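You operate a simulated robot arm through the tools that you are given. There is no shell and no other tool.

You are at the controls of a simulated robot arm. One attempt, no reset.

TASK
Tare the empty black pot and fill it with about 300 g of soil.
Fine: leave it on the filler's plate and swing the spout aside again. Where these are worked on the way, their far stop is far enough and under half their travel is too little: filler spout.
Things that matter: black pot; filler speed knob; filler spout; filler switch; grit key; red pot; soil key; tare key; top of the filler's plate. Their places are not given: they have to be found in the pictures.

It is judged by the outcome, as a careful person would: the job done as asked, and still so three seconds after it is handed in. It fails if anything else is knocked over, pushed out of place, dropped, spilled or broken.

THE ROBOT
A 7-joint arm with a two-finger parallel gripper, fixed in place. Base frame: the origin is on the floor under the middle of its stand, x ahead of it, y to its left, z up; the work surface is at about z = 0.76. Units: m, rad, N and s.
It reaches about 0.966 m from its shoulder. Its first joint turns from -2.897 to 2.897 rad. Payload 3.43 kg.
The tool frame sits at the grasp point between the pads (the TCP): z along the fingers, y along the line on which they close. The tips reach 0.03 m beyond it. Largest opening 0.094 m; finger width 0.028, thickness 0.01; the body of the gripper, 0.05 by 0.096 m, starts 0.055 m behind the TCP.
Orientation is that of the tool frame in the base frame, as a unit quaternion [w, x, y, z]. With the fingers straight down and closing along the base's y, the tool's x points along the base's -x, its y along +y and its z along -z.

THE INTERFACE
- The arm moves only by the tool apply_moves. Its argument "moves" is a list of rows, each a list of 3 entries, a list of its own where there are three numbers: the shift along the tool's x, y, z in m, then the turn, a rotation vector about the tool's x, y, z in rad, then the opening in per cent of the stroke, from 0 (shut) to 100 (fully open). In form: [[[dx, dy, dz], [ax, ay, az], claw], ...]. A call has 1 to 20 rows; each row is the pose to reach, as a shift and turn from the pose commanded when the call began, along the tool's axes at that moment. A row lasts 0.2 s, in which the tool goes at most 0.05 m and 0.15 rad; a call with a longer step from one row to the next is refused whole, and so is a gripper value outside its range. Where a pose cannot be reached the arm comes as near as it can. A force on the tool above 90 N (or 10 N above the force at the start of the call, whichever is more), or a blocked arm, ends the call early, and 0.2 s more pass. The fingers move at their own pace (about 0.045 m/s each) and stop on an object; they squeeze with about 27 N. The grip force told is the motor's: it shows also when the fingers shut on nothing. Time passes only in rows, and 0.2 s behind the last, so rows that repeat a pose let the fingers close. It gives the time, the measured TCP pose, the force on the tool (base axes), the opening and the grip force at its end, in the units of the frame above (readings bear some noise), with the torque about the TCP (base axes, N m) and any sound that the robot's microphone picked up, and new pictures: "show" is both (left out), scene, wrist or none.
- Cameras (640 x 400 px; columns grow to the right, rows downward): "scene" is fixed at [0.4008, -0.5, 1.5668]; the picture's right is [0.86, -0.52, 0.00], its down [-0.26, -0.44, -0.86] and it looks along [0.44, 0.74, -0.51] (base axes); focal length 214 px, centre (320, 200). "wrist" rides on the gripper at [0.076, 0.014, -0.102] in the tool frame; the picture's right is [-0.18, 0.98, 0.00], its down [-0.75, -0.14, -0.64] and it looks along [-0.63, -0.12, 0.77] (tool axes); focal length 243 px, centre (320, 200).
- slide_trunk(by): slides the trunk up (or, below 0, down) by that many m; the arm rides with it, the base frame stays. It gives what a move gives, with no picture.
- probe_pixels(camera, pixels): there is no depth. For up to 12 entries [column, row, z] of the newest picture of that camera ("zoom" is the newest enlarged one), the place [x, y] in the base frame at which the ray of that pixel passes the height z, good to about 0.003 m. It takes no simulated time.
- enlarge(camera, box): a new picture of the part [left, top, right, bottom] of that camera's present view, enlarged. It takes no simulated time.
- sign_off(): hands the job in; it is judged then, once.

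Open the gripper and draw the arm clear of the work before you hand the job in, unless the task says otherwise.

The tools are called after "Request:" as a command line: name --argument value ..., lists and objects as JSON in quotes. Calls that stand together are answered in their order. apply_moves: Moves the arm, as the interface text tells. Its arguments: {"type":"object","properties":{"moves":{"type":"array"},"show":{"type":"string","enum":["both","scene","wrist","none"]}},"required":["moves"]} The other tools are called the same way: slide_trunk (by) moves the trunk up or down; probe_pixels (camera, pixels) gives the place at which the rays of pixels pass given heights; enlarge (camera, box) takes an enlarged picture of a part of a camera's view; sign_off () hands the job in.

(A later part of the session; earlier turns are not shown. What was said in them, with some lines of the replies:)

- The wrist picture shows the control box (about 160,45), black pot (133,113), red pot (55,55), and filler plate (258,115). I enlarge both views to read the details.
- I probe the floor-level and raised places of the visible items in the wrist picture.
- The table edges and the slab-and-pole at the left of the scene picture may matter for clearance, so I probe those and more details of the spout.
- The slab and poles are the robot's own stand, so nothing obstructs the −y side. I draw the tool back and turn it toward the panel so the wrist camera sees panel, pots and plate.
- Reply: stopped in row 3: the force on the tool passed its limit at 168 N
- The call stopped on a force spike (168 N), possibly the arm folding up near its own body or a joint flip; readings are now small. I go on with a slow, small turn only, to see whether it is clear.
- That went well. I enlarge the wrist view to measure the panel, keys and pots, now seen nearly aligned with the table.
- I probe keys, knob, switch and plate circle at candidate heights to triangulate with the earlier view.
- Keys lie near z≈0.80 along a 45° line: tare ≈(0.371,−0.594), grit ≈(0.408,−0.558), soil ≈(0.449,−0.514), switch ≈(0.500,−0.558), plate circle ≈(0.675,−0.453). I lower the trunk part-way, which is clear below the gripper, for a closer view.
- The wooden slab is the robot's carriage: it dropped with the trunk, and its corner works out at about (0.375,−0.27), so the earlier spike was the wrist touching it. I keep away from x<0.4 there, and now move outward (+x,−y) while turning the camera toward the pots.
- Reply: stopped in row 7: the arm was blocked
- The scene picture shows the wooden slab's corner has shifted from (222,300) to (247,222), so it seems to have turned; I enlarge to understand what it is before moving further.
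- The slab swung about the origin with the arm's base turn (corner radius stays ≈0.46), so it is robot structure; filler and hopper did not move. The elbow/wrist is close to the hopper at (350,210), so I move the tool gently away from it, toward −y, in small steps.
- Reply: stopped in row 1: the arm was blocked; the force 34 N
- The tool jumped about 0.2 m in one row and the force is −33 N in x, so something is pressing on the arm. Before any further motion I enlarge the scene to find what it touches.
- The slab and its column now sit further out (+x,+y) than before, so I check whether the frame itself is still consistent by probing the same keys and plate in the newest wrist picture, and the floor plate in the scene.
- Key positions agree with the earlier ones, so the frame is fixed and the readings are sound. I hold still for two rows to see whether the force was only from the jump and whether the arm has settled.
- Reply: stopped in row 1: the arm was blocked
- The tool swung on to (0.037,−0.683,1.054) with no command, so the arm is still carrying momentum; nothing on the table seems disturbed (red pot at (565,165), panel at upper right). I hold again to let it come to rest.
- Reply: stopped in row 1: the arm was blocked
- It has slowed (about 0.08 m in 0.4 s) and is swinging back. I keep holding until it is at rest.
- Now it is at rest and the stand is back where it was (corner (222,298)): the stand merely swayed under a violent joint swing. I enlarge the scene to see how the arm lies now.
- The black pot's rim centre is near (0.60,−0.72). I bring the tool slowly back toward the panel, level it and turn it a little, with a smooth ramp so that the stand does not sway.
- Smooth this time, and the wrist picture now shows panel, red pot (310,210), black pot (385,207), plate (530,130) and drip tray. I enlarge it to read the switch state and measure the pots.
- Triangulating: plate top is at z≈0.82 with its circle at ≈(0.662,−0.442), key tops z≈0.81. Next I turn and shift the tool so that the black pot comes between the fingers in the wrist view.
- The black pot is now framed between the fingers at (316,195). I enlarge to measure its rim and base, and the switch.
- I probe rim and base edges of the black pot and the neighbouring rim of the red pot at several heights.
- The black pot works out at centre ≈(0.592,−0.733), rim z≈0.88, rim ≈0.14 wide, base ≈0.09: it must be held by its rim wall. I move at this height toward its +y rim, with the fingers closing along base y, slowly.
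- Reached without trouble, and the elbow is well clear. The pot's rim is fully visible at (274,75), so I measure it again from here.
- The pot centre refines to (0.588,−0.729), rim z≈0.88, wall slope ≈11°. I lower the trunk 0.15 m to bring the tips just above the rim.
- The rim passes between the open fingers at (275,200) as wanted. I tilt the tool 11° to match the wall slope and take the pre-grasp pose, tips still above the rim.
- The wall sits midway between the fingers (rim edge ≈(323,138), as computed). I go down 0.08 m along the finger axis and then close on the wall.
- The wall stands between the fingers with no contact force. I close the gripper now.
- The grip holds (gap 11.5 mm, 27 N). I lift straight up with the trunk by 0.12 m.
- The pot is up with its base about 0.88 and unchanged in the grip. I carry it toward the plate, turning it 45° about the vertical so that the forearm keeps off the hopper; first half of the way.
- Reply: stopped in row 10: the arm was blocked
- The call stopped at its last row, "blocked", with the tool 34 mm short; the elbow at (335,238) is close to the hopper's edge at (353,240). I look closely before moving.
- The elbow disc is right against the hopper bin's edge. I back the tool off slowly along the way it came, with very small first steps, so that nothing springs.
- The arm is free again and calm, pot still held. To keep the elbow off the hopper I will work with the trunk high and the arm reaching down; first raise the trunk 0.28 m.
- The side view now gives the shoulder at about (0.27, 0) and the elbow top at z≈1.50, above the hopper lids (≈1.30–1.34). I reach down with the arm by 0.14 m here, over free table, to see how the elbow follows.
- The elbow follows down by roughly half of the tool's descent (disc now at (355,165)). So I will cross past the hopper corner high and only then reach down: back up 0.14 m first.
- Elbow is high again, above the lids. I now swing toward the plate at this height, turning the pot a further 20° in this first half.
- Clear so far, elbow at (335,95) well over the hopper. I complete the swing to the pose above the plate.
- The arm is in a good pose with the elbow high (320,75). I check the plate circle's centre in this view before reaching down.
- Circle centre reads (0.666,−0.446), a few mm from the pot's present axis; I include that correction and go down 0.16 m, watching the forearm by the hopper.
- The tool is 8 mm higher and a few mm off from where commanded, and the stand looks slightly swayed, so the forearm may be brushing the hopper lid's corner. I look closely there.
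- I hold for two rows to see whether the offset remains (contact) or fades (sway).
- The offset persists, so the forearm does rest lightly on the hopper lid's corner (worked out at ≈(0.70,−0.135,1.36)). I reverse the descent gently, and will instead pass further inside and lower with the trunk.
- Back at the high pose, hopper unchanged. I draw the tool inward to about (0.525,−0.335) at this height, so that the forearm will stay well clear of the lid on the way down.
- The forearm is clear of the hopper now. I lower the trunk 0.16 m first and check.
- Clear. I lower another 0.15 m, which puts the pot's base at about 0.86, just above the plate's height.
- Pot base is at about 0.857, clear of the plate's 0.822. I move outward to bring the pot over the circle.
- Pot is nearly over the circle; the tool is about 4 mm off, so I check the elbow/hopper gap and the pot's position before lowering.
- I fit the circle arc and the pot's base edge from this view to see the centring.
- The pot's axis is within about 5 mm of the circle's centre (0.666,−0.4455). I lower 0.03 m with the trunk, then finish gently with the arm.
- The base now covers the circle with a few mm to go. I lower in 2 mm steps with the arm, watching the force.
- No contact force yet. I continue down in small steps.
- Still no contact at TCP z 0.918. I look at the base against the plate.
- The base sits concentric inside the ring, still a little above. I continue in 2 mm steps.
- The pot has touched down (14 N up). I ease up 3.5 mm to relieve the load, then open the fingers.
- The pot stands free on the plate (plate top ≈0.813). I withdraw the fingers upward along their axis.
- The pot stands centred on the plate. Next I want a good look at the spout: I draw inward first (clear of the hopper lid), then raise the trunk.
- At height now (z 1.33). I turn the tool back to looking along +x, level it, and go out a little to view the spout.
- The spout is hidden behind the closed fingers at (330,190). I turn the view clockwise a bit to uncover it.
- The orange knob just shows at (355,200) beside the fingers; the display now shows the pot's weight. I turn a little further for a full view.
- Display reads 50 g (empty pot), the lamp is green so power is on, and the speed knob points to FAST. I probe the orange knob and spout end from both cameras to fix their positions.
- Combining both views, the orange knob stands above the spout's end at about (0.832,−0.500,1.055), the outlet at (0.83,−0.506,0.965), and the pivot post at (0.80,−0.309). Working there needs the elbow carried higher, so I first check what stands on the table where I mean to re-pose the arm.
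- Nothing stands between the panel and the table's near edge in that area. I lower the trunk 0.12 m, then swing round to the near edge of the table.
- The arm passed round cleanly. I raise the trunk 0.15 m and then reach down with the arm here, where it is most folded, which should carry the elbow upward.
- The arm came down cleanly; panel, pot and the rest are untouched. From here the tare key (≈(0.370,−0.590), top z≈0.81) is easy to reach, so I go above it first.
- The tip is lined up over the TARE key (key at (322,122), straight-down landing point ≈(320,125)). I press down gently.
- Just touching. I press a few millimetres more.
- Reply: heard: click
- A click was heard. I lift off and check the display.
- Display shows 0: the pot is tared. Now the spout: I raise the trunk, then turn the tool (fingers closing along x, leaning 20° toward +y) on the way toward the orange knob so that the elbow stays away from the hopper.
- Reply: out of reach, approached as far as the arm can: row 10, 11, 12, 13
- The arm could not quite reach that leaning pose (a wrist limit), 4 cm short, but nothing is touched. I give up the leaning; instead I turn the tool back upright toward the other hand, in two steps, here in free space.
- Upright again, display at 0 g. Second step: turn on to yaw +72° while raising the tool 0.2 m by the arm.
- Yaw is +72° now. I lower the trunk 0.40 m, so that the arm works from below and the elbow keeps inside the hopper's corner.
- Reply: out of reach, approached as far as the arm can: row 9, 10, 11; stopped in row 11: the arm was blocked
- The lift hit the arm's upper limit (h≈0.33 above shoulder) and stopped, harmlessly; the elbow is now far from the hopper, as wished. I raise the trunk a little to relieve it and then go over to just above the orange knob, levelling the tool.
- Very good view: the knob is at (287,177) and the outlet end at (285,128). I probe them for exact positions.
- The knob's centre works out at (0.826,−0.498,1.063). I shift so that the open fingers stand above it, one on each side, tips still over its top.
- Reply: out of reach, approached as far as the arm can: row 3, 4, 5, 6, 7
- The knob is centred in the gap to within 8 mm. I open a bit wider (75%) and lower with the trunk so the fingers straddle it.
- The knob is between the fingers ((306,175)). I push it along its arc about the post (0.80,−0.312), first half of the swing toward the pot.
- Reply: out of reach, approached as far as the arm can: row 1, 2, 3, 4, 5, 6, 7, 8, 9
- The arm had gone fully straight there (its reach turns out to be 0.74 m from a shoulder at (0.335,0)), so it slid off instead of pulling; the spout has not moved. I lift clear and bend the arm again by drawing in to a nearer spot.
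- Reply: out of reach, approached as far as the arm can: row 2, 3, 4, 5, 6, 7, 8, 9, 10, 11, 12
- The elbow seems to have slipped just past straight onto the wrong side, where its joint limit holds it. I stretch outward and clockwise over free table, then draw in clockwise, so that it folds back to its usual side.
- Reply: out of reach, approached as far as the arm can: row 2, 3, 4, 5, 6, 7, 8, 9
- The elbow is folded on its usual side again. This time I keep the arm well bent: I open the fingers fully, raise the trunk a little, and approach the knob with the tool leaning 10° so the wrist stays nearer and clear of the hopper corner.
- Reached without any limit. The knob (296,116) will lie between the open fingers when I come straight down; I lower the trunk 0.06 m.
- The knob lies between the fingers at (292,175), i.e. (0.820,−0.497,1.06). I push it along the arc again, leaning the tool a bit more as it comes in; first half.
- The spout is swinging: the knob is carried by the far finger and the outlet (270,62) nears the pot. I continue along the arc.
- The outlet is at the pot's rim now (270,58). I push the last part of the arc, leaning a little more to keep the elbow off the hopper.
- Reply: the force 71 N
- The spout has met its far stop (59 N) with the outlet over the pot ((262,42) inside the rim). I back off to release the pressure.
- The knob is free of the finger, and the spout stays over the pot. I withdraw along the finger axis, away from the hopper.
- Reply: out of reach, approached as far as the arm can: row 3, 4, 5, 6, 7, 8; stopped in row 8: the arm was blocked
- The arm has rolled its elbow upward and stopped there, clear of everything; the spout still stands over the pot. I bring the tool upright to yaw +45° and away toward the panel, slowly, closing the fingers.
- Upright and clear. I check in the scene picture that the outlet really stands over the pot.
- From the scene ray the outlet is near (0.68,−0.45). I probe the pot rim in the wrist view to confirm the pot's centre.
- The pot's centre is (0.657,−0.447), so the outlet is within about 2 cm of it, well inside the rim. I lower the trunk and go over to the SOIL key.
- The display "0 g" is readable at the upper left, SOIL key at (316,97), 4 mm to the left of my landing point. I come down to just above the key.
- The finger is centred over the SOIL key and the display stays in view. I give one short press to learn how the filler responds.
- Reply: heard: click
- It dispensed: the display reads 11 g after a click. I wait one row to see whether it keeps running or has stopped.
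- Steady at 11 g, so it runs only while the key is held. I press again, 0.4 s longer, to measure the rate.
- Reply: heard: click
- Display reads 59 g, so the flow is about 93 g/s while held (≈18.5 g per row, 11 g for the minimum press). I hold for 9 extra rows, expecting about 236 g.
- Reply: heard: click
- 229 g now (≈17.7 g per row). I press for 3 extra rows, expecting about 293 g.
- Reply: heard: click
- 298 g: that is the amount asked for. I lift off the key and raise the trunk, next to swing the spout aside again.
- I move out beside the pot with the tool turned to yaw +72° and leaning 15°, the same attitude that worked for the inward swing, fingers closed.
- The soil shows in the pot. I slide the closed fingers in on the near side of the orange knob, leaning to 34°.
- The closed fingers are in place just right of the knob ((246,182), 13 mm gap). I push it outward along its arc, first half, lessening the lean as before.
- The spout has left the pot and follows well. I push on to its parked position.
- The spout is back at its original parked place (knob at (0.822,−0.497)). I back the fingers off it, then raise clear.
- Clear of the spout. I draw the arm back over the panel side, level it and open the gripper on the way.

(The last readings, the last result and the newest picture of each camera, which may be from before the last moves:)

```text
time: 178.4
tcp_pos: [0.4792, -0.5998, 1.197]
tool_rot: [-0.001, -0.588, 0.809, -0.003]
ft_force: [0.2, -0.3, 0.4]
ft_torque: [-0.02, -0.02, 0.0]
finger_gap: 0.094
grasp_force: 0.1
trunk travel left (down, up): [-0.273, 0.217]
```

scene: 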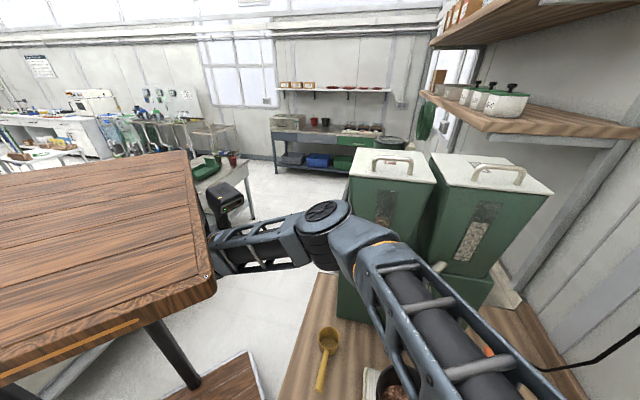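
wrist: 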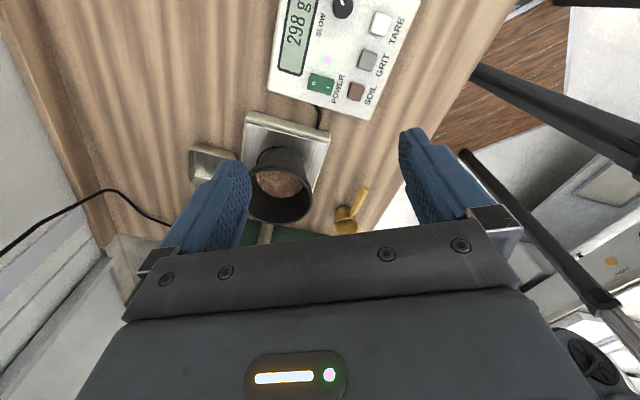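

Display holds 298 g with the pot on the plate. I draw a little further back and turn the camera for a last check of everything, including the red pot and spout.

Request:
apply_moves --moves '[[[0.001, 0.003, -0.001], [0, 0, 0.0286], 100], [[0.003, 0.01, -0.004], [0, 0, 0.1144], 100], [[0.006, 0.02, -0.009], [0, 0, 0.243], 100], [[0.01, 0.033, -0.014], [0, 0, 0.386], 100], [[0.013, 0.045, -0.02], [0, 0, 0.529], 100], [[0.016, 0.057, -0.026], [0, 0, 0.672], 100], [[0.019, 0.068, -0.031], [0, 0, 0.815], 100], [[0.022, 0.078, -0.036], [0, 0, 0.958], 100], [[0.024, 0.087, -0.041], [0, 0, 1.1], 100], [[0.026, 0.095, -0.045], [0, 0, 1.23], 100], [[0.027, 0.1, -0.048], [0, 0, 1.344], 100], [[0.027, 0.102, -0.05], [0, 0, 1.416], 100], [[0.027, 0.102, -0.05], [0, 0, 1.43], 100], [[0.027, 0.102, -0.05], [0, 0, 1.43], 100]]'

```text
time: 181.4
tcp_pos: [0.3744, -0.5929, 1.2449]
tool_rot: [0.003, 0.088, 0.996, -0.003]
ft_force: [-0.8, -0.8, -0.1]
ft_torque: [0.0, -0.02, 0.0]
finger_gap: 0.094
grasp_force: 0.0
trunk travel left (down, up): [-0.273, 0.217]
```

scene: 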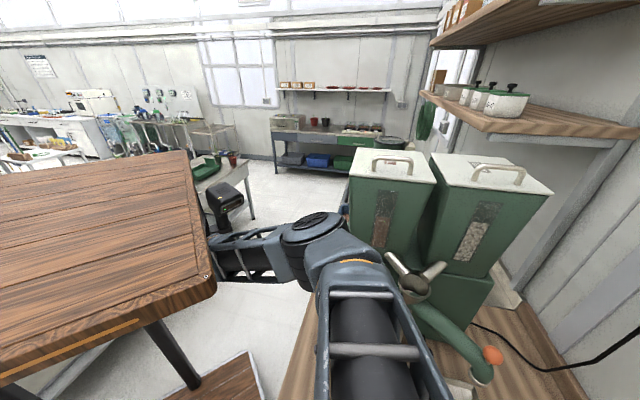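
wrist: 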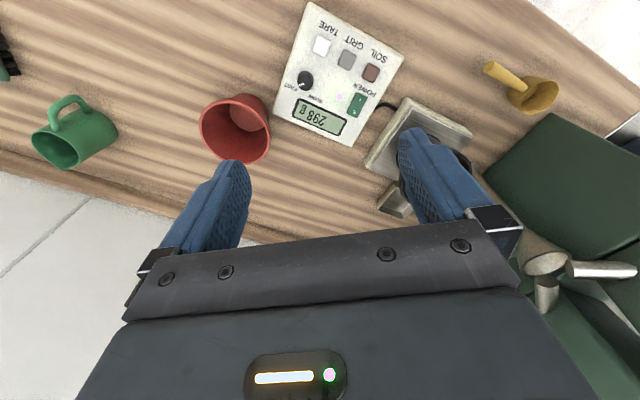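

Everything is as asked. The display reads 298 g, the black pot stands on the plate, and the red pot, mug, ladle and hopper are in place. The spout knob is back at (493,355) in the scene picture, the gripper is open and the arm is clear. I hand the job in.

Request:
sign_off

```text
The job is handed in.
```

The black pot was tared empty and filled with soil. The filler's display reads 298 g. The pot is on the filler's plate and the spout is swung back to where it was parked at the start. The gripper is open and the arm is clear of the work.

- **Contacts:** On the way, the arm touched the robot's own stand once and the soil hopper two or three times. Two of these stopped the arm, and one was followed by a short uncontrolled swing. No object looked moved, knocked over or spilled in the pictures afterwards.
- **Filler settings:** I left the filler powered on and the speed knob at FAST, as I found them.
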